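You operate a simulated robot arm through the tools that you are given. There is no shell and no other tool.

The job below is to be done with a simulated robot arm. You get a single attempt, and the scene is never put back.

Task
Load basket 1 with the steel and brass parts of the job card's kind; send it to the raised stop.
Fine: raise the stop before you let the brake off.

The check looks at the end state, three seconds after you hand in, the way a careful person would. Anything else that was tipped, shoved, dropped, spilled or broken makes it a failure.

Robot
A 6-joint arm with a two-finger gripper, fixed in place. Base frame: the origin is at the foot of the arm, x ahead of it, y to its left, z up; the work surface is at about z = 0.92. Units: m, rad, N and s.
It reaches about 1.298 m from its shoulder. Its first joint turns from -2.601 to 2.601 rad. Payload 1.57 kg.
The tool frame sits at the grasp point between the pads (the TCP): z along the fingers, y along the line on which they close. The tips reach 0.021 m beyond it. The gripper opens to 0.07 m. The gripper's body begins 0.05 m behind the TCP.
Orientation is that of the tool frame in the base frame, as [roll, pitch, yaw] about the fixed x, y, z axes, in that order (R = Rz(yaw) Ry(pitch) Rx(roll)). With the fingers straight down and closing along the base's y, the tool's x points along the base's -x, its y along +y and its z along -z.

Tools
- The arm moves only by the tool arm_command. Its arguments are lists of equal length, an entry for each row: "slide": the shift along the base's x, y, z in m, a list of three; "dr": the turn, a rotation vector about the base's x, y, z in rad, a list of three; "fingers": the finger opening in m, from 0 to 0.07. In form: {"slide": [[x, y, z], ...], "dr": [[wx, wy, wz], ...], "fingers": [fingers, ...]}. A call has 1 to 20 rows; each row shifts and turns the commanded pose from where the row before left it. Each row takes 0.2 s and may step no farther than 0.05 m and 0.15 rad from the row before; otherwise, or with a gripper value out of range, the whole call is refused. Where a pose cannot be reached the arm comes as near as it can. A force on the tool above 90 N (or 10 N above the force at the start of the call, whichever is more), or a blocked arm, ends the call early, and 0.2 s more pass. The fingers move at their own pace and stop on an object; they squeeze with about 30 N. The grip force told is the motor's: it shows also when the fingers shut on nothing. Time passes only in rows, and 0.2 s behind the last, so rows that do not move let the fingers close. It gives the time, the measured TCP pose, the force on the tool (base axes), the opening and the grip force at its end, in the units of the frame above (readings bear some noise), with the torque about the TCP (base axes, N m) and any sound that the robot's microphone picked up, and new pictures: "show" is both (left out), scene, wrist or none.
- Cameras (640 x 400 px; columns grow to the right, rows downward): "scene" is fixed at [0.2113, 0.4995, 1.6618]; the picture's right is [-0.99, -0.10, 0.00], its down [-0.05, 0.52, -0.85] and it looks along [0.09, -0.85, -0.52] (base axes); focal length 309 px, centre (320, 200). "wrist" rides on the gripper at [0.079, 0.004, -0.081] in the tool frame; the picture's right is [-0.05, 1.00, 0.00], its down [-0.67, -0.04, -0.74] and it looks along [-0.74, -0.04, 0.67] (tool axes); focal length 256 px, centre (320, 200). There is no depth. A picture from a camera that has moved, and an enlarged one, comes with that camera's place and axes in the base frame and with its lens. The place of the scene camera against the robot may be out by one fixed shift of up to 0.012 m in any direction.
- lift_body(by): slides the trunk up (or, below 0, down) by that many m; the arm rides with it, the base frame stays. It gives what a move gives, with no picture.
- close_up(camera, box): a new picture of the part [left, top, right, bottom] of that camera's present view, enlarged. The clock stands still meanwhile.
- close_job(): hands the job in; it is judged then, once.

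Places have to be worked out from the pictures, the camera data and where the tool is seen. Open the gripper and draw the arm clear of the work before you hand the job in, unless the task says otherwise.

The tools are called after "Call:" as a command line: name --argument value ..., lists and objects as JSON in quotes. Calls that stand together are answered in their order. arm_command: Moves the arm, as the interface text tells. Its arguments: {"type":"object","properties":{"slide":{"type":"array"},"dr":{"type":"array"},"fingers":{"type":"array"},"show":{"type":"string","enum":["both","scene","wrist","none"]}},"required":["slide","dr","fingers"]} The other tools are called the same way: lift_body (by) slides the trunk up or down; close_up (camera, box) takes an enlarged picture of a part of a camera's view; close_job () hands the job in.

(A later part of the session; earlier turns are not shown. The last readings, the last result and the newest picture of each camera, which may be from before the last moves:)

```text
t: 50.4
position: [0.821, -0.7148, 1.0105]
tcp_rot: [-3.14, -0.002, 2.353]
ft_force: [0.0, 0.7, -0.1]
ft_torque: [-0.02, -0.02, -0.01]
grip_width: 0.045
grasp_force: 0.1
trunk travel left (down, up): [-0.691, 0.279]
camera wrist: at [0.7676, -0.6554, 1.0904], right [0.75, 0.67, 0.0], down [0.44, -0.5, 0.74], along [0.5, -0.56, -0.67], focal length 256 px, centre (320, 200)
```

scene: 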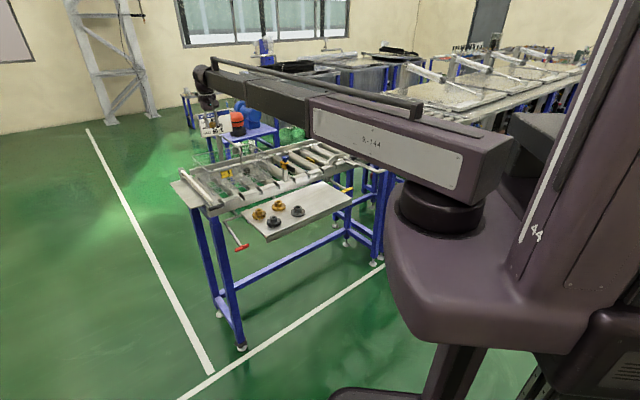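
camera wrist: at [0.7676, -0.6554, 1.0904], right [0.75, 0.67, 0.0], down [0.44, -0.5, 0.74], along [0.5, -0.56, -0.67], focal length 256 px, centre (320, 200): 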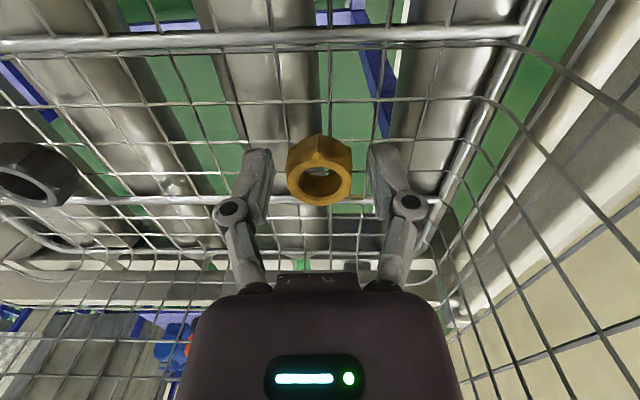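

The brass nut rests on the basket floor, free of the fingers. I'll rise straight up, clear of the bail.

Call:
lift_body --by 0.05

Call:
lift_body --by 0.22

Call:
close_up --camera "wrist" --box '[0, 0, 640, 400]'

Call:
close_up --camera "scene" --box '[175, 110, 355, 230]'

```text
t: 51.4
position: [0.822, -0.7143, 1.0604]
tcp_rot: [-3.141, 0.0, 2.354]
ft_force: [-0.2, 0.0, -0.5]
ft_torque: [-0.01, -0.01, 0.0]
grip_width: 0.0449
grasp_force: 0.1
trunk travel left (down, up): [-0.741, 0.229]
```

```text
t: 53.7
position: [0.8198, -0.7163, 1.2796]
tcp_rot: [-3.14, 0.001, 2.353]
ft_force: [0.1, 0.0, -0.5]
ft_torque: [0.0, 0.0, 0.0]
grip_width: 0.0449
grasp_force: 0.1
trunk travel left (down, up): [-0.961, 0.009]
```

```text
1.00 times, centred on (320, 200) of wrist (not enlarged: the box is as wide or as high as the picture)
camera zoom: at [0.7676, -0.6554, 1.3603], right [0.75, 0.67, 0.0], down [0.44, -0.5, 0.74], along [0.5, -0.56, -0.67], focal length 256 px, centre (320, 200)
```

zoom: 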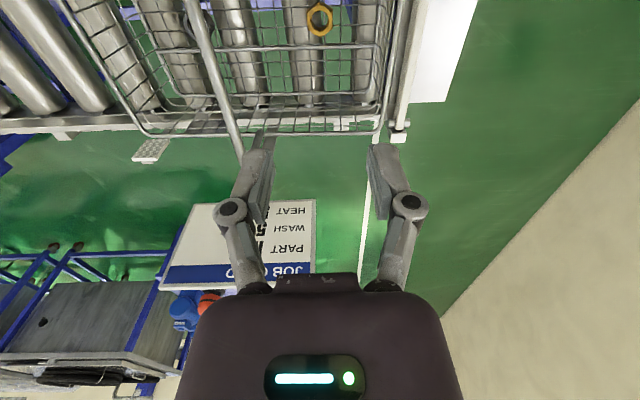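

```text
3.33 times, centred on (265, 170) of scene
camera zoom: at [0.2113, 0.4995, 1.6618], right [-0.99, -0.1, 0.0], down [-0.05, 0.52, -0.85], along [0.09, -0.85, -0.52], focal length 1030 px, centre (503, 300)
```

zoom: 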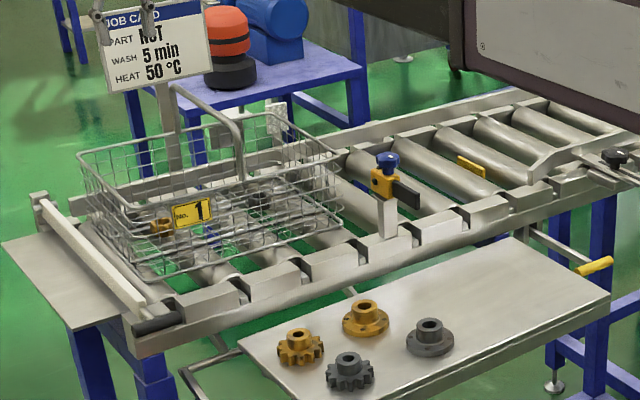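

Both nuts are in basket 1. Next is the stop: I'll carry the empty gripper at full height to above the yellow lever handle (about (0.22,-0.85)), turning so the fingers close across the handle.

Call:
arm_command --slide '[[-0.0461, -0.0103, 0], [-0.0461, -0.0103, 0], [-0.0461, -0.0103, 0], [-0.0461, -0.0103, 0], [-0.0461, -0.0103, 0], [-0.0461, -0.0103, 0], [-0.0461, -0.0103, 0], [-0.0461, -0.0103, 0], [-0.0461, -0.0103, 0], [-0.0461, -0.0103, 0], [-0.0461, -0.0103, 0], [-0.0461, -0.0103, 0], [-0.0461, -0.0103, 0]]' --dr '[[0, 0, 0.1208], [0, 0, 0.1208], [0, 0, 0.1208], [0, 0, 0.1208], [0, 0, 0.1208], [0, 0, 0.1208], [0, 0, 0.1208], [0, 0, 0.1208], [0, 0, 0.1208], [0, 0, 0.1208], [0, 0, 0.1208], [0, 0, 0.1208], [0, 0, 0.1208]]' --fingers '[0.07, 0.07, 0.07, 0.07, 0.07, 0.07, 0.07, 0.07, 0.07, 0.07, 0.07, 0.07, 0.07]' --show "both"

```text
t: 56.5
position: [0.2216, -0.8555, 1.2804]
tcp_rot: [3.141, 0.003, -2.358]
ft_force: [0.2, 0.2, -0.4]
ft_torque: [0.06, 0.01, 0.01]
grip_width: 0.0702
grasp_force: 0.0
trunk travel left (down, up): [-0.961, 0.009]
camera wrist: at [0.1617, -0.9065, 1.3603], right [-0.67, 0.74, 0.0], down [0.5, 0.44, 0.75], along [0.56, 0.5, -0.67], focal length 256 px, centre (320, 200)
```

scene: 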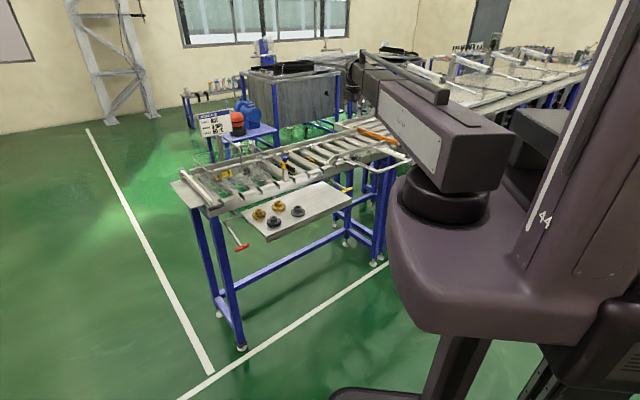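
wrist: 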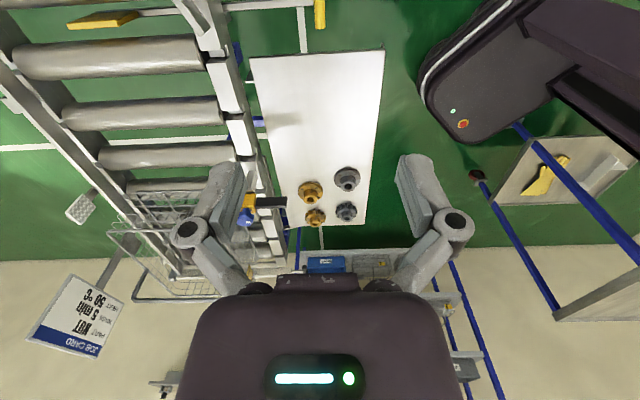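

In this view the yellow plate sits on an arm that runs to the same pivot as the yellow handle, so it is a see-saw across the rail. I'll enlarge the plate, pivot and handle.

Call:
close_up --camera "wrist" --box '[40, 0, 240, 100]'

Call:
close_up --camera "wrist" --box '[180, 0, 360, 60]'

Call:
close_up --camera "scene" --box '[290, 140, 370, 210]'

```text
3.20 times, centred on (140, 50) of wrist
camera zoom: at [0.1617, -0.9065, 1.3603], right [-0.67, 0.74, 0.0], down [0.5, 0.44, 0.75], along [0.56, 0.5, -0.67], focal length 819 px, centre (896, 680)
```

zoom: 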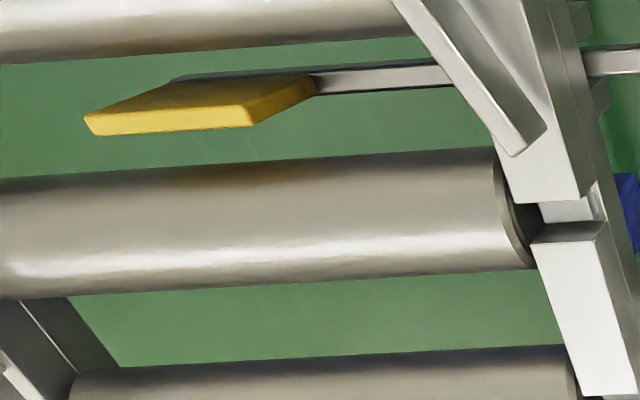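

```text
3.56 times, centred on (270, 30) of wrist
camera zoom: at [0.1617, -0.9065, 1.3603], right [-0.67, 0.74, 0.0], down [0.5, 0.44, 0.75], along [0.56, 0.5, -0.67], focal length 910 px, centre (498, 804)
```

zoom: 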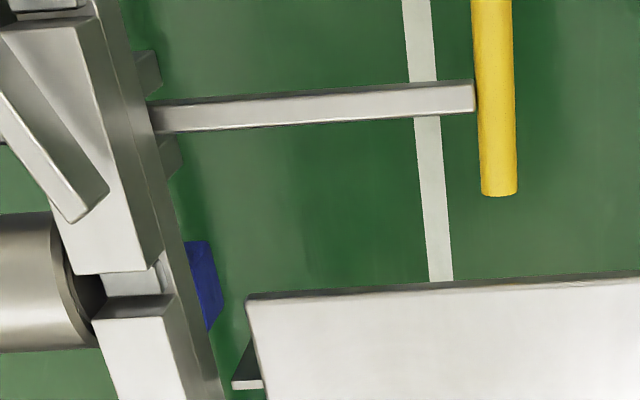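

```text
5.71 times, centred on (330, 175) of scene
camera zoom: at [0.2113, 0.4995, 1.6618], right [-0.99, -0.1, 0.0], down [-0.05, 0.52, -0.85], along [0.09, -0.85, -0.52], focal length 1766 px, centre (263, 343)
```

zoom: 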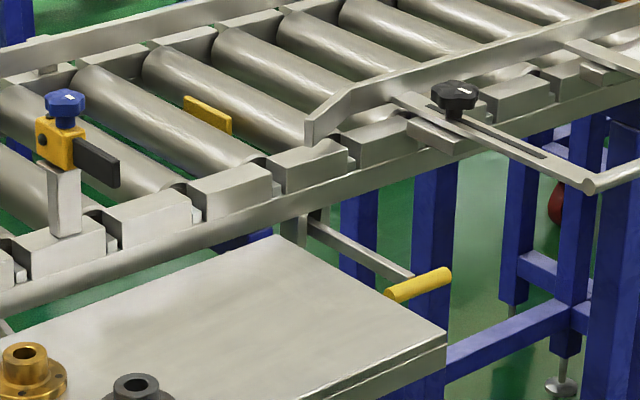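

The bar is a see-saw: handle at about (0.225,-0.854,0.888), rail pivot near z≈0.895 and the plate's top at z≈0.957, level with the rollers and so lowered. Pressing the handle down should raise the stop. I'll go over the handle's outer half and lower to inspect.

Call:
arm_command --slide '[[-0.0075, -0.0105, 0], [-0.0075, -0.0105, 0]]' --dr '[[0, 0, 0], [0, 0, 0]]' --fingers '[0.07, 0.07]' --show "none"

Call:
lift_body --by -0.27

Call:
close_up --camera "wrist" --box '[0, 0, 640, 400]'

Call:
close_up --camera "scene" --box '[270, 110, 430, 230]'

```text
t: 57.1
position: [0.2076, -0.872, 1.2802]
tcp_rot: [3.14, 0.001, -2.36]
ft_force: [0.8, -0.1, 0.2]
ft_torque: [0.03, 0.02, -0.01]
grip_width: 0.0699
grasp_force: 0.0
trunk travel left (down, up): [-0.961, 0.009]
```

```text
t: 59.8
position: [0.2062, -0.8738, 1.01]
tcp_rot: [-3.142, 0.0, -2.361]
ft_force: [-0.5, 0.9, 0.3]
ft_torque: [0.01, 0.03, 0.0]
grip_width: 0.0699
grasp_force: 0.1
trunk travel left (down, up): [-0.691, 0.279]
```

```text
1.00 times, centred on (320, 200) of wrist (not enlarged: the box is as wide or as high as the picture)
camera zoom: at [0.1469, -0.9244, 1.0905], right [-0.67, 0.75, 0.0], down [0.5, 0.44, 0.74], along [0.56, 0.5, -0.67], focal length 256 px, centre (320, 200)
```

zoom: 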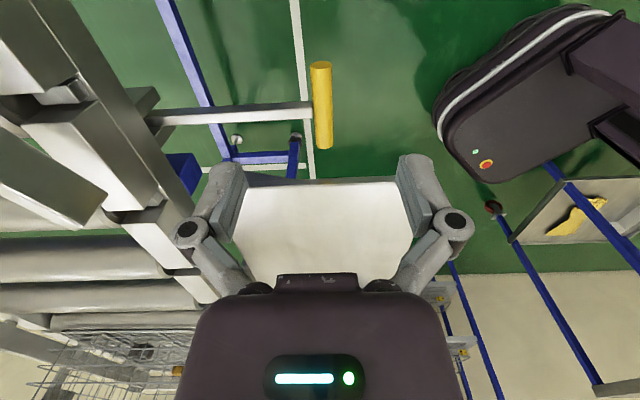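

```text
3.33 times, centred on (350, 170) of scene
camera zoom: at [0.2113, 0.4995, 1.6618], right [-0.99, -0.1, 0.0], down [-0.05, 0.52, -0.85], along [0.09, -0.85, -0.52], focal length 1030 px, centre (220, 300)
```

zoom: 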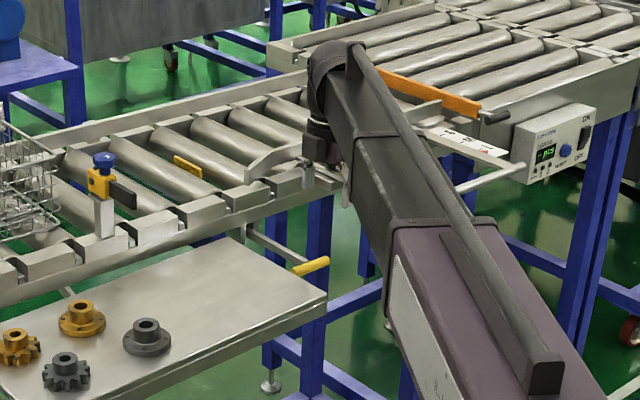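

The T-handle runs from (0.201,-0.876) to (0.256,-0.822) with the bar at its middle. I'll set the fingers to straddle it about 24 mm outboard of the bar and lower to just above it.

Call:
arm_command --slide '[[0.0047, 0.0081, 0]]' --dr '[[0, 0, 0]]' --fingers '[0.07]' --show "none"

Call:
lift_body --by -0.08

Call:
close_up --camera "wrist" --box '[120, 0, 520, 280]'

Call:
close_up --camera "scene" --box '[300, 140, 400, 220]'

```text
t: 60.2
position: [0.2109, -0.8655, 1.0103]
tcp_rot: [-3.141, 0.0, -2.362]
ft_force: [0.1, -0.5, 0.8]
ft_torque: [0.0, 0.03, -0.01]
grip_width: 0.0701
grasp_force: 0.0
trunk travel left (down, up): [-0.691, 0.279]
```

```text
t: 61.4
position: [0.211, -0.8656, 0.9294]
tcp_rot: [3.141, 0.0, -2.359]
ft_force: [0.0, 0.0, -0.4]
ft_torque: [0.02, 0.0, 0.01]
grip_width: 0.0702
grasp_force: 0.2
trunk travel left (down, up): [-0.611, 0.359]
```

```text
1.43 times, centred on (320, 140) of wrist
camera zoom: at [0.1514, -0.9166, 1.0105], right [-0.67, 0.75, 0.0], down [0.5, 0.44, 0.74], along [0.56, 0.5, -0.67], focal length 366 px, centre (320, 286)
```

zoom: 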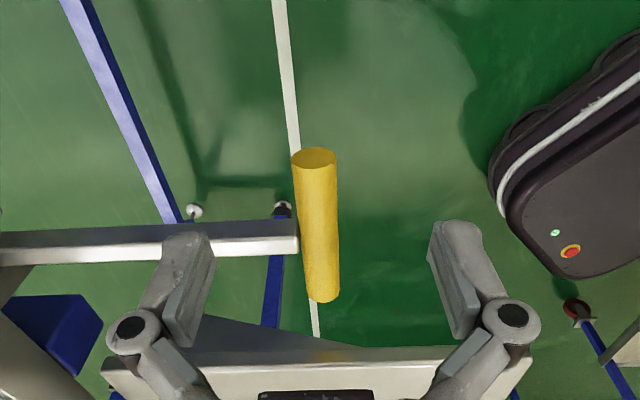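

```text
5.00 times, centred on (350, 180) of scene
camera zoom: at [0.2113, 0.4995, 1.6618], right [-0.99, -0.1, 0.0], down [-0.05, 0.52, -0.85], along [0.09, -0.85, -0.52], focal length 1545 px, centre (170, 300)
```

zoom: 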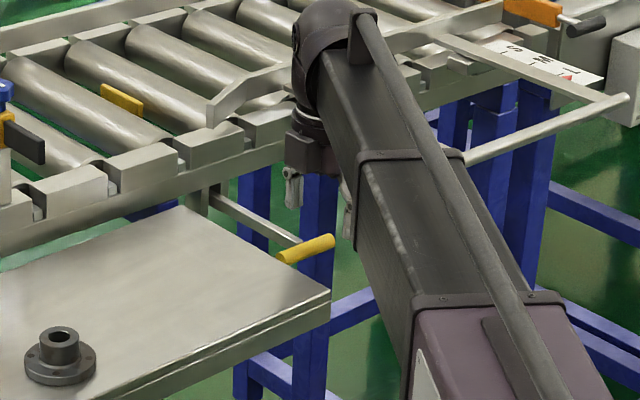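

The handle is centred between the open fingers, which are about 24 mm from the bar. I'll lower 40 mm to straddle it and then close.

Call:
lift_body --by -0.04

Call:
close_up --camera "wrist" --box '[120, 0, 520, 280]'

```text
t: 62.2
position: [0.2116, -0.8628, 0.8881]
tcp_rot: [3.141, 0.002, -2.359]
ft_force: [5.7, 11.0, -6.1]
ft_torque: [-0.53, 0.12, -0.34]
grip_width: 0.0698
grasp_force: 0.0
trunk travel left (down, up): [-0.571, 0.399]
```

```text
1.43 times, centred on (320, 140) of wrist
camera zoom: at [0.1526, -0.9151, 0.9701], right [-0.67, 0.75, 0.0], down [0.5, 0.44, 0.75], along [0.56, 0.5, -0.67], focal length 366 px, centre (320, 286)
```

zoom: 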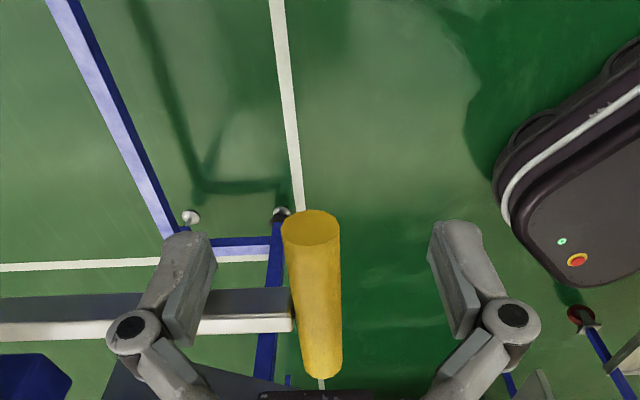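

I read an unexpected side force of about 12 N after this last descent, so something is touching. I'll look from the scene camera before doing anything more.

Call:
close_up --camera "scene" --box '[310, 120, 410, 210]'

Call:
close_up --camera "wrist" --box '[0, 0, 640, 400]'

Call:
close_up --camera "scene" --box '[330, 150, 380, 200]'

```text
4.44 times, centred on (360, 165) of scene
camera zoom: at [0.2113, 0.4995, 1.6618], right [-0.99, -0.1, 0.0], down [-0.05, 0.52, -0.85], along [0.09, -0.85, -0.52], focal length 1374 px, centre (142, 356)
```

zoom: 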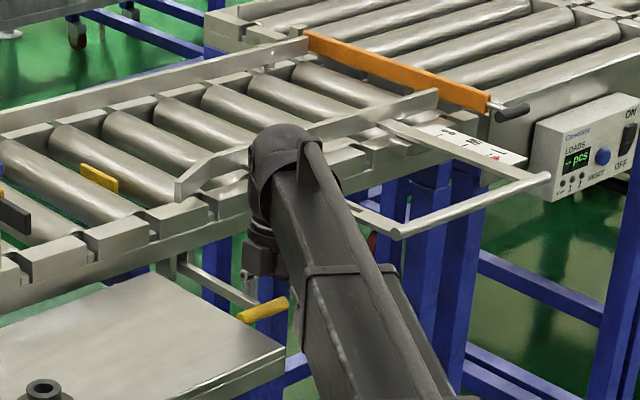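

```text
1.00 times, centred on (320, 200) of wrist (not enlarged: the box is as wide or as high as the picture)
camera zoom: at [0.1526, -0.9151, 0.9701], right [-0.67, 0.75, 0.0], down [0.5, 0.44, 0.75], along [0.56, 0.5, -0.67], focal length 256 px, centre (320, 200)
```

zoom: 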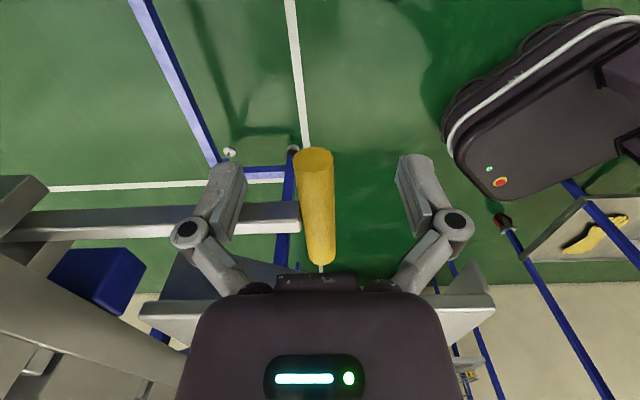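

```text
8.00 times, centred on (355, 175) of scene
camera zoom: at [0.2113, 0.4995, 1.6618], right [-0.99, -0.1, 0.0], down [-0.05, 0.52, -0.85], along [0.09, -0.85, -0.52], focal length 2472 px, centre (40, 400)
```

zoom: 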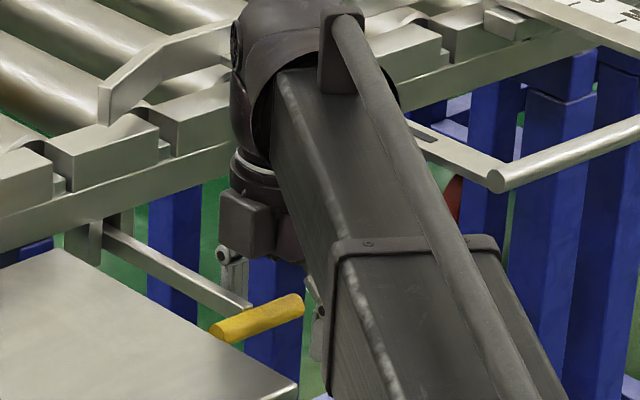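

The guide's slotted bar (near (0.13,-0.91), z≈1.0) is right where the camera box sits, so the box is leaning on it lightly. I'll ease 5 mm away from it along the handle and then raise straight up.

Call:
arm_command --slide '[[0.0038, 0.0038, 0]]' --dr '[[0, 0, 0]]' --fingers '[0.07]' --show "none"

```text
t: 62.6
position: [0.2147, -0.8621, 0.8898]
tcp_rot: [3.141, -0.003, -2.361]
ft_force: [0.8, -0.5, 0.4]
ft_torque: [-0.03, 0.02, -0.02]
grip_width: 0.0699
grasp_force: 0.0
trunk travel left (down, up): [-0.571, 0.399]
```

The force is back to zero. I'll ease 3 mm more from the guide bar and raise clear. Then I'll press the handle from above with closed fingers and the camera turned to the robot side, where there is room.

Call:
arm_command --slide '[[0.0021, 0.0022, 0]]' --dr '[[0, 0, 0]]' --fingers '[0.07]' --show "none"

Call:
lift_body --by 0.035

```text
t: 63.0
position: [0.215, -0.8608, 0.8887]
tcp_rot: [3.141, -0.001, -2.36]
ft_force: [-5.8, -7.8, 1.3]
ft_torque: [0.01, -0.17, -0.31]
grip_width: 0.0701
grasp_force: 0.0
trunk travel left (down, up): [-0.571, 0.399]
```

```text
t: 63.8
position: [0.2172, -0.8583, 0.9249]
tcp_rot: [3.141, 0.001, -2.359]
ft_force: [0.2, 0.7, 0.4]
ft_torque: [0.0, -0.03, 0.02]
grip_width: 0.0696
grasp_force: 0.0
trunk travel left (down, up): [-0.606, 0.364]
```

The finger briefly touched the lever's bar, and now it is free with zero force. I'll slide 2 cm further away from the guide bar and raise to z≈1.1.

Call:
arm_command --slide '[[0.007, 0.0073, 0], [0.007, 0.0073, 0]]' --dr '[[0, 0, 0], [0, 0, 0]]' --fingers '[0.07, 0.07]' --show "none"

Call:
lift_body --by 0.2

Call:
close_up --camera "scene" --box '[290, 130, 430, 220]'

Call:
close_up --camera "wrist" --box '[0, 0, 640, 400]'

```text
t: 64.4
position: [0.2306, -0.8451, 0.9252]
tcp_rot: [3.142, 0.0, -2.36]
ft_force: [0.2, -0.3, 0.1]
ft_torque: [0.02, 0.01, 0.03]
grip_width: 0.07
grasp_force: 0.1
trunk travel left (down, up): [-0.606, 0.364]
```

```text
t: 66.6
position: [0.2321, -0.8432, 1.1238]
tcp_rot: [-3.141, 0.0, -2.358]
ft_force: [0.5, 0.2, -0.8]
ft_torque: [0.03, 0.01, -0.02]
grip_width: 0.0699
grasp_force: 0.0
trunk travel left (down, up): [-0.806, 0.164]
```

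```text
4.44 times, centred on (360, 175) of scene
camera zoom: at [0.2113, 0.4995, 1.6618], right [-0.99, -0.1, 0.0], down [-0.05, 0.52, -0.85], along [0.09, -0.85, -0.52], focal length 1374 px, centre (142, 311)
```

zoom: 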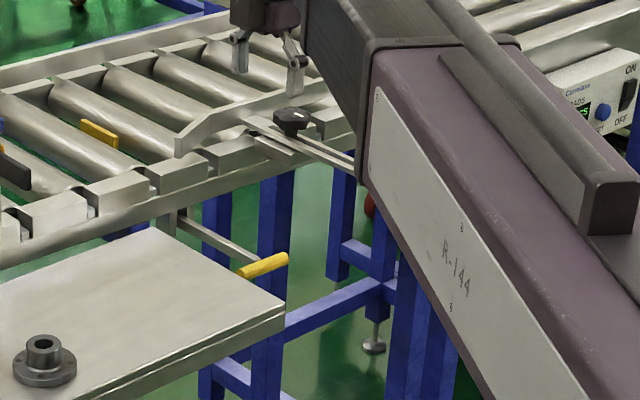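

```text
1.00 times, centred on (320, 200) of wrist (not enlarged: the box is as wide or as high as the picture)
camera zoom: at [0.1722, -0.8959, 1.2053], right [-0.67, 0.75, 0.0], down [0.5, 0.44, 0.74], along [0.56, 0.5, -0.67], focal length 256 px, centre (320, 200)
```

zoom: 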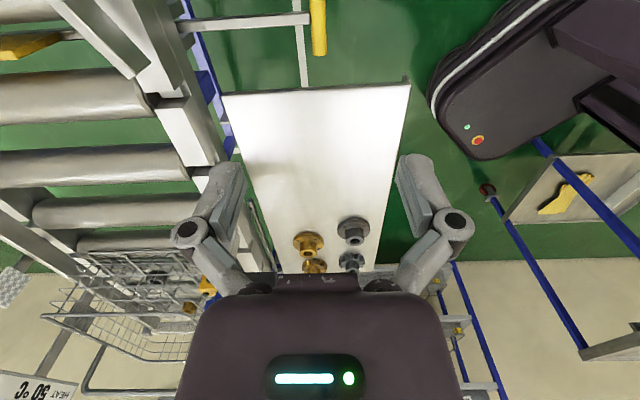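

The guide and knob look unchanged. I'll turn the camera to the robot side (-1.535 rad) and move over the lever's flat bar, about 30 mm inboard of the handle. There the fingers can close along the lever's pivot axis, with free space on both sides.

Call:
arm_command --slide '[[0.0015, -0.0026, 0], [0.0015, -0.0026, 0], [0.0015, -0.0026, 0], [0.0015, -0.0026, 0], [0.0015, -0.0026, 0], [0.0015, -0.0026, 0], [0.0015, -0.0026, 0], [0.0015, -0.0026, 0], [0.0015, -0.0026, 0], [0.0015, -0.0026, 0], [0.0015, -0.0026, 0]]' --dr '[[0, 0, -0.1395], [0, 0, -0.1395], [0, 0, -0.1395], [0, 0, -0.1395], [0, 0, -0.1395], [0, 0, -0.1395], [0, 0, -0.1395], [0, 0, -0.1395], [0, 0, -0.1395], [0, 0, -0.1395], [0, 0, -0.1395]]' --fingers '[0.05, 0.05, 0.05, 0.05, 0.05, 0.05, 0.05, 0.05, 0.05, 0.05, 0.05]' --show "both"

Call:
close_up --camera "wrist" --box '[220, 0, 420, 150]'

```text
t: 69.0
position: [0.2473, -0.8731, 1.1247]
tcp_rot: [-3.141, -0.001, 2.384]
ft_force: [-0.2, -0.1, 0.0]
ft_torque: [-0.01, 0.03, -0.03]
grip_width: 0.0501
grasp_force: 0.1
trunk travel left (down, up): [-0.806, 0.164]
camera wrist: at [0.1931, -0.8144, 1.2054], right [0.72, 0.69, 0.0], down [0.46, -0.48, 0.74], along [0.51, -0.54, -0.67], focal length 256 px, centre (320, 200)
```

scene: 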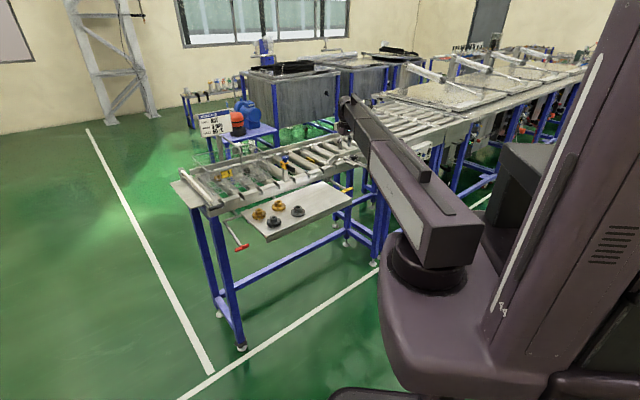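
wrist: 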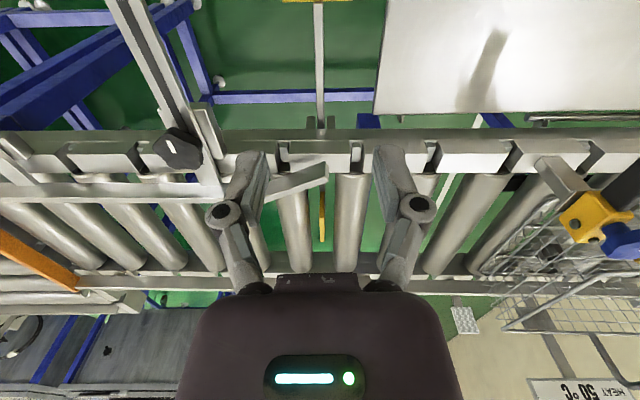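

```text
2.67 times, centred on (320, 75) of wrist
camera zoom: at [0.1931, -0.8144, 1.2054], right [0.72, 0.69, 0.0], down [0.46, -0.48, 0.74], along [0.51, -0.54, -0.67], focal length 683 px, centre (320, 533)
```

zoom: 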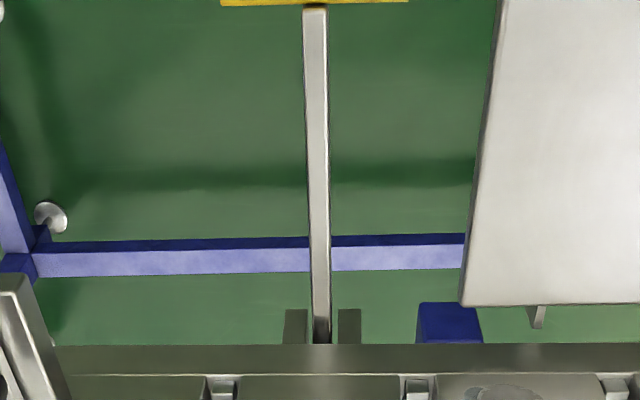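

The bar runs straight under the gripper, with its pivot lugs at the rail and the yellow plate in line beyond. I'll lower to about 3 cm above it and check centring.

Call:
lift_body --by -0.195

Call:
close_up --camera "wrist" --box '[160, 0, 480, 240]'

```text
t: 71.1
position: [0.2478, -0.873, 0.9309]
tcp_rot: [-3.141, 0.0, 2.39]
ft_force: [0.8, 0.1, -0.4]
ft_torque: [0.0, -0.02, -0.03]
grip_width: 0.0498
grasp_force: 0.1
trunk travel left (down, up): [-0.611, 0.359]
```

```text
1.67 times, centred on (320, 120) of wrist
camera zoom: at [0.1928, -0.8144, 1.0105], right [0.72, 0.69, 0.0], down [0.46, -0.48, 0.74], along [0.52, -0.54, -0.67], focal length 427 px, centre (320, 333)
```

zoom: 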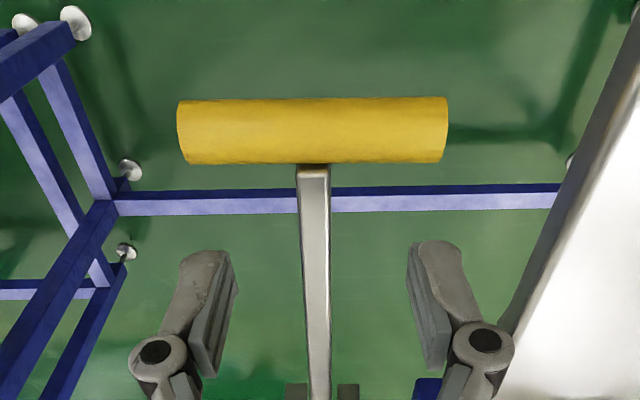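

The bar is centred between the fingers. I'll lower 39 mm to straddle it and close.

Call:
lift_body --by -0.039

Call:
arm_command --slide '[[0, 0, 0], [0, 0, 0], [0, 0, 0], [0, 0, 0]]' --dr '[[0, 0, 0], [0, 0, 0], [0, 0, 0], [0, 0, 0]]' --fingers '[0.035, 0.02, 0.0, 0.0]' --show "wrist"

```text
t: 72.0
position: [0.2487, -0.8726, 0.89]
tcp_rot: [3.141, 0.001, 2.389]
ft_force: [0.4, -0.2, -0.3]
ft_torque: [0.01, 0.01, -0.01]
grip_width: 0.0498
grasp_force: 0.0
trunk travel left (down, up): [-0.572, 0.398]
```

```text
t: 73.0
position: [0.2473, -0.8739, 0.8902]
tcp_rot: [-3.142, 0.0, 2.387]
ft_force: [-5.5, -6.1, 3.6]
ft_torque: [-0.09, -0.39, -0.51]
grip_width: 0.0096
grasp_force: 32.2
trunk travel left (down, up): [-0.572, 0.398]
camera wrist: at [0.1921, -0.8151, 0.9713], right [0.72, 0.69, 0.0], down [0.46, -0.48, 0.75], along [0.52, -0.54, -0.67], focal length 256 px, centre (320, 200)
```

wrist: 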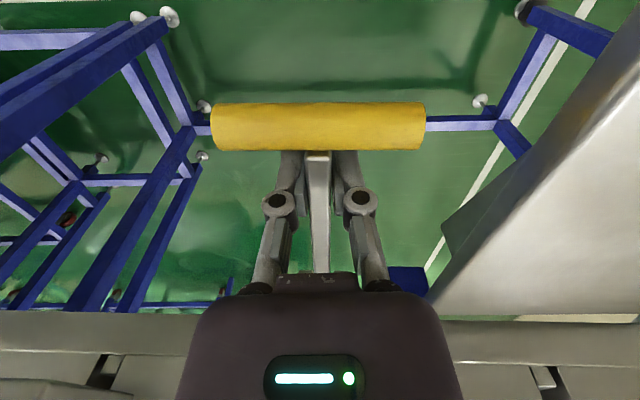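

I have the bar at 9.6 mm. I'll relieve the small side load and then press down 1 cm to feel the lever's response.

Call:
arm_command --slide '[[-0.0014, -0.0015, 0]]' --dr '[[0, 0, 0]]' --fingers '[0.0]' --show "none"

Call:
lift_body --by -0.01

Call:
close_up --camera "scene" --box '[275, 130, 375, 210]'

```text
t: 73.4
position: [0.2464, -0.8739, 0.8909]
tcp_rot: [3.139, -0.001, 2.39]
ft_force: [1.8, -0.5, 2.7]
ft_torque: [0.05, -0.22, -0.47]
grip_width: 0.0093
grasp_force: 32.3
trunk travel left (down, up): [-0.572, 0.398]
```

```text
t: 73.9
position: [0.2479, -0.8729, 0.8816]
tcp_rot: [3.14, 0.001, 2.389]
ft_force: [6.3, 1.8, 3.3]
ft_torque: [-0.15, -0.5, -0.49]
grip_width: 0.0093
grasp_force: 31.4
trunk travel left (down, up): [-0.562, 0.408]
```

```text
5.00 times, centred on (325, 170) of scene
camera zoom: at [0.2113, 0.4995, 1.6618], right [-0.99, -0.1, 0.0], down [-0.05, 0.52, -0.85], along [0.09, -0.85, -0.52], focal length 1545 px, centre (295, 350)
```

zoom: 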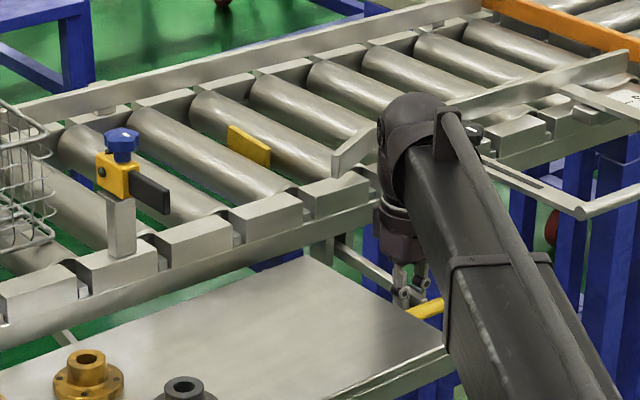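

The yellow plate is visibly rising out of the rollers and the resistance is low. I'll keep pressing in small steps.

Call:
lift_body --by -0.012

Call:
close_up --camera "scene" --box '[275, 130, 375, 210]'

```text
t: 74.5
position: [0.2471, -0.8737, 0.869]
tcp_rot: [-3.141, -0.001, 2.389]
ft_force: [12.7, 3.0, 3.5]
ft_torque: [-0.11, -0.44, -0.48]
grip_width: 0.0094
grasp_force: 32.1
trunk travel left (down, up): [-0.55, 0.42]
```

```text
5.00 times, centred on (325, 170) of scene
camera zoom: at [0.2113, 0.4995, 1.6618], right [-0.99, -0.1, 0.0], down [-0.05, 0.52, -0.85], along [0.09, -0.85, -0.52], focal length 1545 px, centre (295, 350)
```

zoom: 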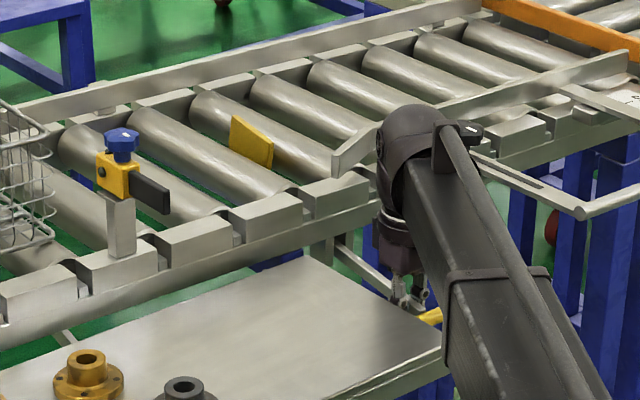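

The plate keeps rising. I'll shift 2.5 mm to follow the lever's arc and ease the side load, then press a further 10 mm.

Call:
arm_command --slide '[[0.0026, -0.0002, 0]]' --dr '[[0, 0, 0]]' --fingers '[0.0]' --show "none"

Call:
lift_body --by -0.01

Call:
close_up --camera "scene" --box '[275, 130, 375, 210]'

```text
t: 74.9
position: [0.2482, -0.8744, 0.8686]
tcp_rot: [-3.14, -0.003, 2.389]
ft_force: [1.6, 6.0, -0.1]
ft_torque: [0.14, -0.26, -0.48]
grip_width: 0.0095
grasp_force: 31.5
trunk travel left (down, up): [-0.55, 0.42]
```

```text
t: 75.5
position: [0.2498, -0.8732, 0.859]
tcp_rot: [-3.14, 0.0, 2.388]
ft_force: [3.4, -1.8, 5.0]
ft_torque: [-0.12, -0.47, -0.48]
grip_width: 0.0094
grasp_force: 32.0
trunk travel left (down, up): [-0.54, 0.43]
```

```text
5.00 times, centred on (325, 170) of scene
camera zoom: at [0.2113, 0.4995, 1.6618], right [-0.99, -0.1, 0.0], down [-0.05, 0.52, -0.85], along [0.09, -0.85, -0.52], focal length 1545 px, centre (295, 350)
```

zoom: 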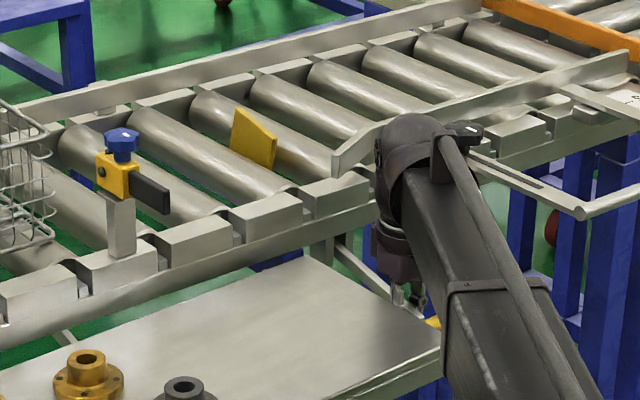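

The plate is now well up and resistance is about 5 N. I'll continue another centimetre, following the arc.

Call:
arm_command --slide '[[0.0015, -0.0012, 0]]' --dr '[[0, 0, 0]]' --fingers '[0.0]' --show "none"

Call:
lift_body --by -0.01

Call:
close_up --camera "scene" --box '[275, 130, 375, 210]'

```text
t: 75.9
position: [0.2491, -0.875, 0.8602]
tcp_rot: [-3.14, -0.003, 2.386]
ft_force: [-2.8, 5.4, 0.6]
ft_torque: [0.01, -0.33, -0.5]
grip_width: 0.0092
grasp_force: 32.0
trunk travel left (down, up): [-0.54, 0.43]
```

```text
t: 76.5
position: [0.25, -0.8762, 0.8486]
tcp_rot: [-3.14, 0.002, 2.39]
ft_force: [5.7, -4.6, 5.7]
ft_torque: [-0.12, -0.49, -0.44]
grip_width: 0.0093
grasp_force: 31.7
trunk travel left (down, up): [-0.53, 0.44]
```

```text
5.00 times, centred on (325, 170) of scene
camera zoom: at [0.2113, 0.4995, 1.6618], right [-0.99, -0.1, 0.0], down [-0.05, 0.52, -0.85], along [0.09, -0.85, -0.52], focal length 1545 px, centre (295, 350)
```

zoom: 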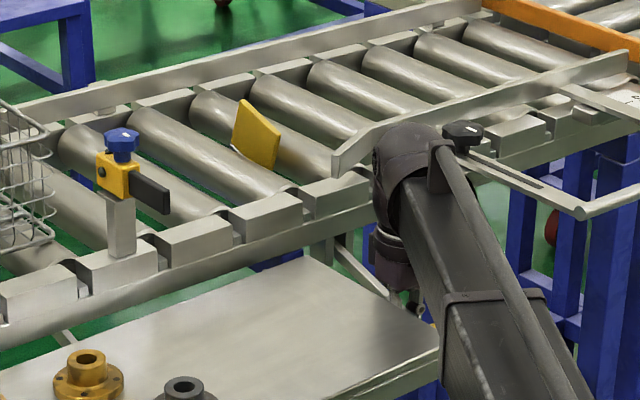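

There is still no end stop, at about 22° of tilt. I'll keep following the arc downward and watch the force.

Call:
arm_command --slide '[[0.0025, -0.0025, 0]]' --dr '[[0, 0, 0]]' --fingers '[0.0]' --show "none"

Call:
lift_body --by -0.008

Call:
close_up --camera "scene" --box '[275, 130, 375, 210]'

Call:
close_up --camera "wrist" --box '[0, 0, 640, 400]'

```text
t: 76.9
position: [0.2513, -0.877, 0.8477]
tcp_rot: [-3.141, -0.003, 2.388]
ft_force: [-5.7, 11.9, -1.1]
ft_torque: [-0.02, -0.35, -0.49]
grip_width: 0.0091
grasp_force: 32.0
trunk travel left (down, up): [-0.53, 0.44]
```

```text
t: 77.5
position: [0.253, -0.8775, 0.8414]
tcp_rot: [3.141, 0.002, 2.391]
ft_force: [4.0, 3.0, 5.2]
ft_torque: [-0.12, -0.54, -0.47]
grip_width: 0.0092
grasp_force: 32.1
trunk travel left (down, up): [-0.522, 0.448]
```

```text
5.00 times, centred on (325, 170) of scene
camera zoom: at [0.2113, 0.4995, 1.6618], right [-0.99, -0.1, 0.0], down [-0.05, 0.52, -0.85], along [0.09, -0.85, -0.52], focal length 1545 px, centre (295, 350)
```

zoom: 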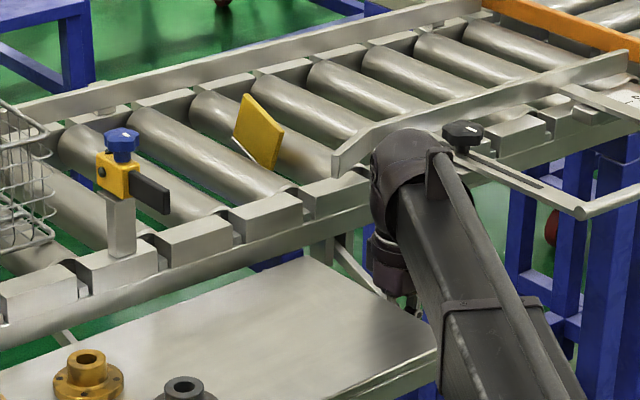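

```text
1.00 times, centred on (320, 200) of wrist (not enlarged: the box is as wide or as high as the picture)
camera zoom: at [0.1981, -0.8198, 0.9217], right [0.72, 0.69, 0.0], down [0.46, -0.48, 0.75], along [0.52, -0.54, -0.67], focal length 256 px, centre (320, 200)
```

zoom: 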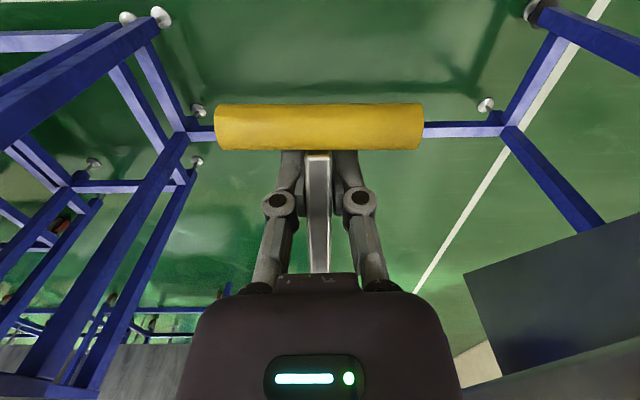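

The plate stands clearly above the rollers now (lever about 26° down). I'll go one more step to look for the end stop.

Call:
arm_command --slide '[[0.0022, -0.0022, 0]]' --dr '[[0, 0, 0]]' --fingers '[0.0]' --show "none"

Call:
lift_body --by -0.006

Call:
arm_command --slide '[[0.0015, -0.0015, 0]]' --dr '[[0, 0, 0]]' --fingers '[0.0]' --show "none"

Call:
lift_body --by -0.006

Call:
close_up --camera "scene" --box '[275, 130, 375, 210]'

```text
t: 77.9
position: [0.2532, -0.8771, 0.8402]
tcp_rot: [3.141, -0.002, 2.387]
ft_force: [-4.5, 15.4, -2.3]
ft_torque: [-0.23, -0.46, -0.52]
grip_width: 0.0092
grasp_force: 31.7
trunk travel left (down, up): [-0.522, 0.448]
```

```text
t: 78.4
position: [0.2537, -0.8794, 0.837]
tcp_rot: [-3.141, 0.0, 2.389]
ft_force: [1.0, 6.2, 16.3]
ft_torque: [0.18, 0.09, -0.21]
grip_width: 0.0097
grasp_force: 32.0
trunk travel left (down, up): [-0.516, 0.454]
```

```text
t: 78.8
position: [0.253, -0.8807, 0.8361]
tcp_rot: [3.14, 0.001, 2.386]
ft_force: [-6.5, 15.7, 9.9]
ft_torque: [-0.26, -0.3, -0.25]
grip_width: 0.0094
grasp_force: 31.8
trunk travel left (down, up): [-0.516, 0.454]
```

```text
t: 79.4
position: [0.2568, -0.8824, 0.8283]
tcp_rot: [-3.141, 0.001, 2.389]
ft_force: [3.1, 2.0, -1.2]
ft_torque: [0.0, 0.09, -0.01]
grip_width: 0.0
grasp_force: 28.3
trunk travel left (down, up): [-0.51, 0.46]
```

```text
5.00 times, centred on (325, 170) of scene
camera zoom: at [0.2113, 0.4995, 1.6618], right [-0.99, -0.1, 0.0], down [-0.05, 0.52, -0.85], along [0.09, -0.85, -0.52], focal length 1545 px, centre (295, 350)
```

zoom: 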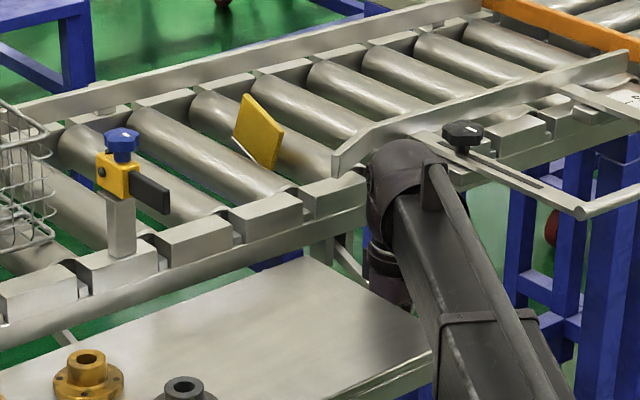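

The lever reached its end stop (16 N), and on the last step the bar slipped up past the pads. The plate stayed raised. I'll open the fingers and see whether it holds by itself.

Call:
arm_command --slide '[[0, 0, 0], [0, 0, 0], [0, 0, 0]]' --dr '[[0, 0, 0], [0, 0, 0], [0, 0, 0]]' --fingers '[0.03, 0.05, 0.05]' --show "both"

Call:
close_up --camera "scene" --box '[275, 130, 375, 210]'

```text
t: 80.2
position: [0.2568, -0.8815, 0.829]
tcp_rot: [3.141, 0.0, 2.389]
ft_force: [-0.8, -0.3, 0.1]
ft_torque: [-0.01, 0.01, 0.01]
grip_width: 0.0499
grasp_force: 0.2
trunk travel left (down, up): [-0.51, 0.46]
camera wrist: at [0.2008, -0.8233, 0.9094], right [0.72, 0.69, 0.0], down [0.46, -0.48, 0.74], along [0.52, -0.54, -0.67], focal length 256 px, centre (320, 200)
```

scene: 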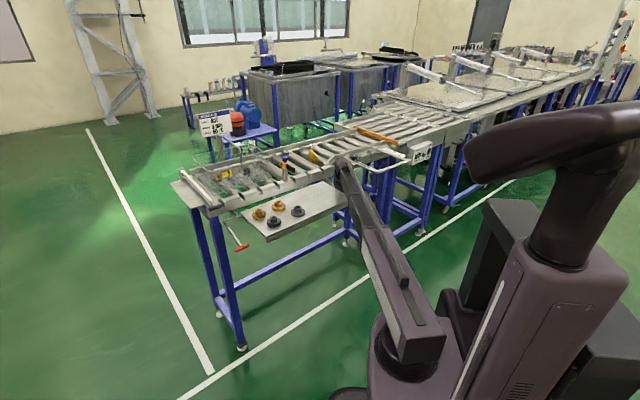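
wrist: 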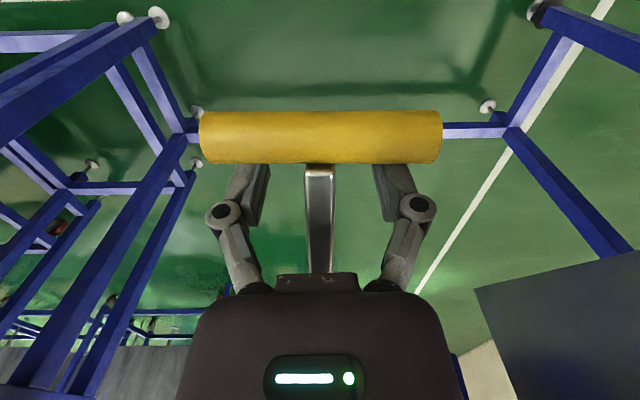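

```text
5.00 times, centred on (325, 170) of scene
camera zoom: at [0.2113, 0.4995, 1.6618], right [-0.99, -0.1, 0.0], down [-0.05, 0.52, -0.85], along [0.09, -0.85, -0.52], focal length 1545 px, centre (295, 350)
```

zoom: 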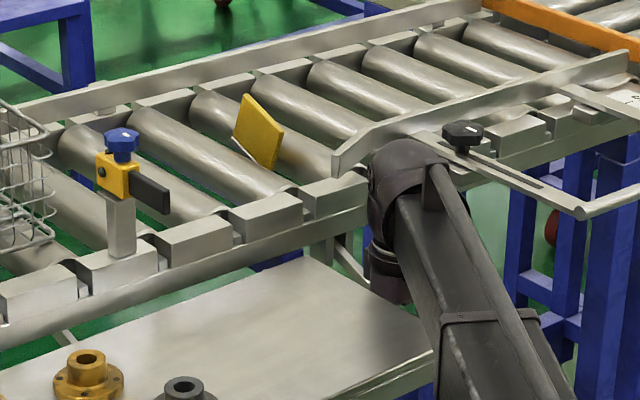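

The stop stays up with the fingers open and there is no force. I'll raise straight up in two steps, checking I don't drag the lever.

Call:
lift_body --by 0.03

Call:
lift_body --by 0.06

Call:
close_up --camera "wrist" --box '[160, 0, 480, 240]'

Call:
close_up --camera "scene" --box '[275, 130, 375, 210]'

```text
t: 80.9
position: [0.2562, -0.881, 0.8586]
tcp_rot: [3.142, 0.001, 2.39]
ft_force: [0.2, -0.5, 0.5]
ft_torque: [-0.02, 0.01, 0.04]
grip_width: 0.05
grasp_force: 0.0
trunk travel left (down, up): [-0.54, 0.43]
```

```text
t: 81.9
position: [0.2563, -0.8804, 0.9189]
tcp_rot: [-3.14, 0.001, 2.388]
ft_force: [0.5, -0.7, -0.1]
ft_torque: [0.01, 0.01, -0.01]
grip_width: 0.0503
grasp_force: 0.0
trunk travel left (down, up): [-0.6, 0.37]
```

```text
1.67 times, centred on (320, 120) of wrist
camera zoom: at [0.2009, -0.8233, 0.9994], right [0.72, 0.69, 0.0], down [0.46, -0.48, 0.74], along [0.52, -0.54, -0.67], focal length 427 px, centre (320, 333)
```

zoom: 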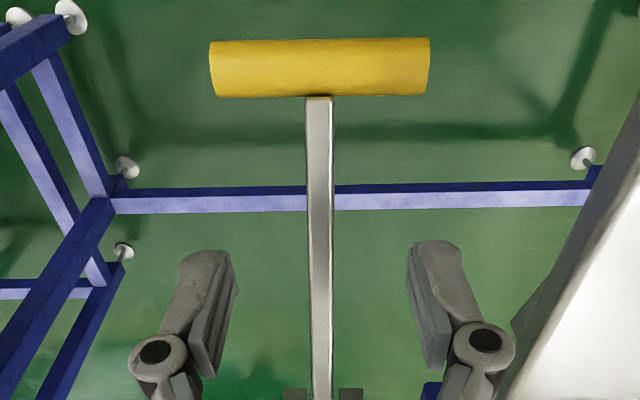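

```text
5.00 times, centred on (325, 170) of scene
camera zoom: at [0.2113, 0.4995, 1.6618], right [-0.99, -0.1, 0.0], down [-0.05, 0.52, -0.85], along [0.09, -0.85, -0.52], focal length 1545 px, centre (295, 350)
```

zoom: 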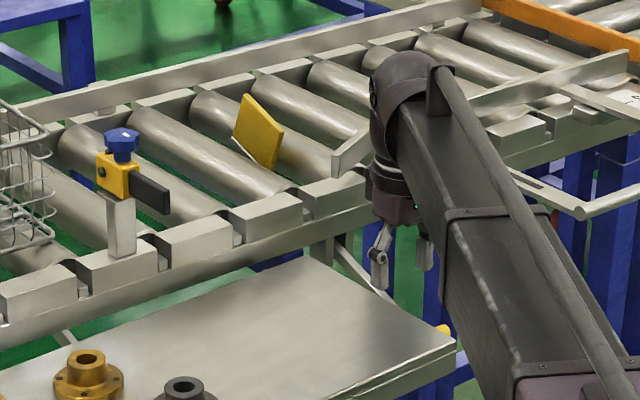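

The stop stays raised. Now to the brake: I'll rise to z≈1.2 and go to the red crank at about (0.60,-0.45) for a good look at its mechanism.

Call:
lift_body --by 0.28

Call:
arm_command --slide '[[0.0287, 0.0359, 0], [0.0287, 0.0359, 0], [0.0287, 0.0359, 0], [0.0287, 0.0359, 0], [0.0287, 0.0359, 0], [0.0287, 0.0359, 0], [0.0287, 0.0359, 0], [0.0287, 0.0359, 0], [0.0287, 0.0359, 0], [0.0287, 0.0359, 0], [0.0287, 0.0359, 0], [0.0287, 0.0359, 0]]' --dr '[[0, 0, 0], [0, 0, 0], [0, 0, 0], [0, 0, 0], [0, 0, 0], [0, 0, 0], [0, 0, 0], [0, 0, 0], [0, 0, 0], [0, 0, 0], [0, 0, 0], [0, 0, 0]]' --fingers '[0.05, 0.05, 0.05, 0.05, 0.05, 0.05, 0.05, 0.05, 0.05, 0.05, 0.05, 0.05]' --show "both"

Call:
close_up --camera "wrist" --box '[160, 0, 480, 240]'

Call:
close_up --camera "scene" --box '[170, 130, 370, 260]'

```text
t: 84.8
position: [0.2554, -0.882, 1.1981]
tcp_rot: [-3.141, 0.001, 2.39]
ft_force: [0.7, 0.5, 0.9]
ft_torque: [-0.01, 0.01, -0.03]
grip_width: 0.0499
grasp_force: 0.1
trunk travel left (down, up): [-0.88, 0.09]
```

```text
t: 87.3
position: [0.6004, -0.4497, 1.1984]
tcp_rot: [-3.141, -0.002, 2.388]
ft_force: [0.2, -0.5, 0.1]
ft_torque: [-0.01, 0.01, -0.01]
grip_width: 0.0501
grasp_force: 0.0
trunk travel left (down, up): [-0.88, 0.09]
camera wrist: at [0.5452, -0.3913, 1.2795], right [0.72, 0.69, 0.0], down [0.46, -0.48, 0.74], along [0.52, -0.54, -0.67], focal length 256 px, centre (320, 200)
```

scene: 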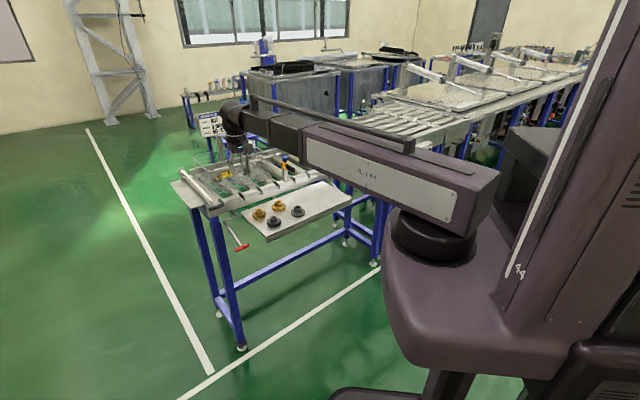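
wrist: 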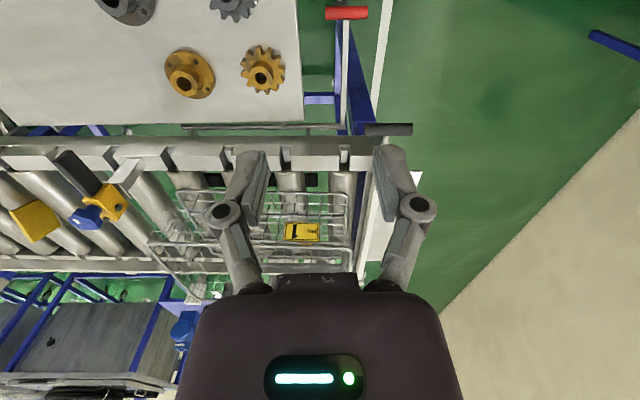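

```text
1.67 times, centred on (320, 120) of wrist
camera zoom: at [0.5452, -0.3913, 1.2795], right [0.72, 0.69, 0.0], down [0.46, -0.48, 0.74], along [0.52, -0.54, -0.67], focal length 427 px, centre (320, 333)
```

zoom: 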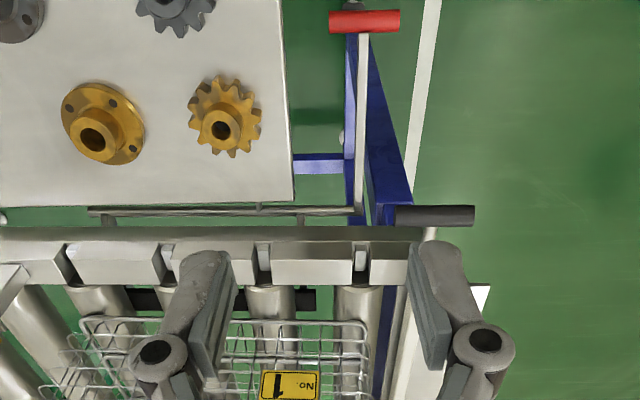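

```text
3.08 times, centred on (270, 195) of scene
camera zoom: at [0.2113, 0.4995, 1.6618], right [-0.99, -0.1, 0.0], down [-0.05, 0.52, -0.85], along [0.09, -0.85, -0.52], focal length 951 px, centre (474, 215)
```

zoom: 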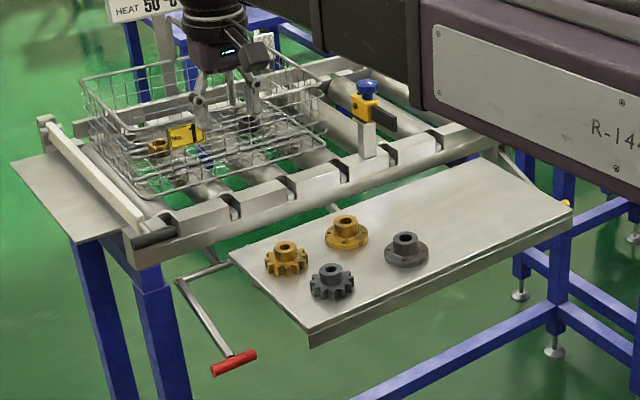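

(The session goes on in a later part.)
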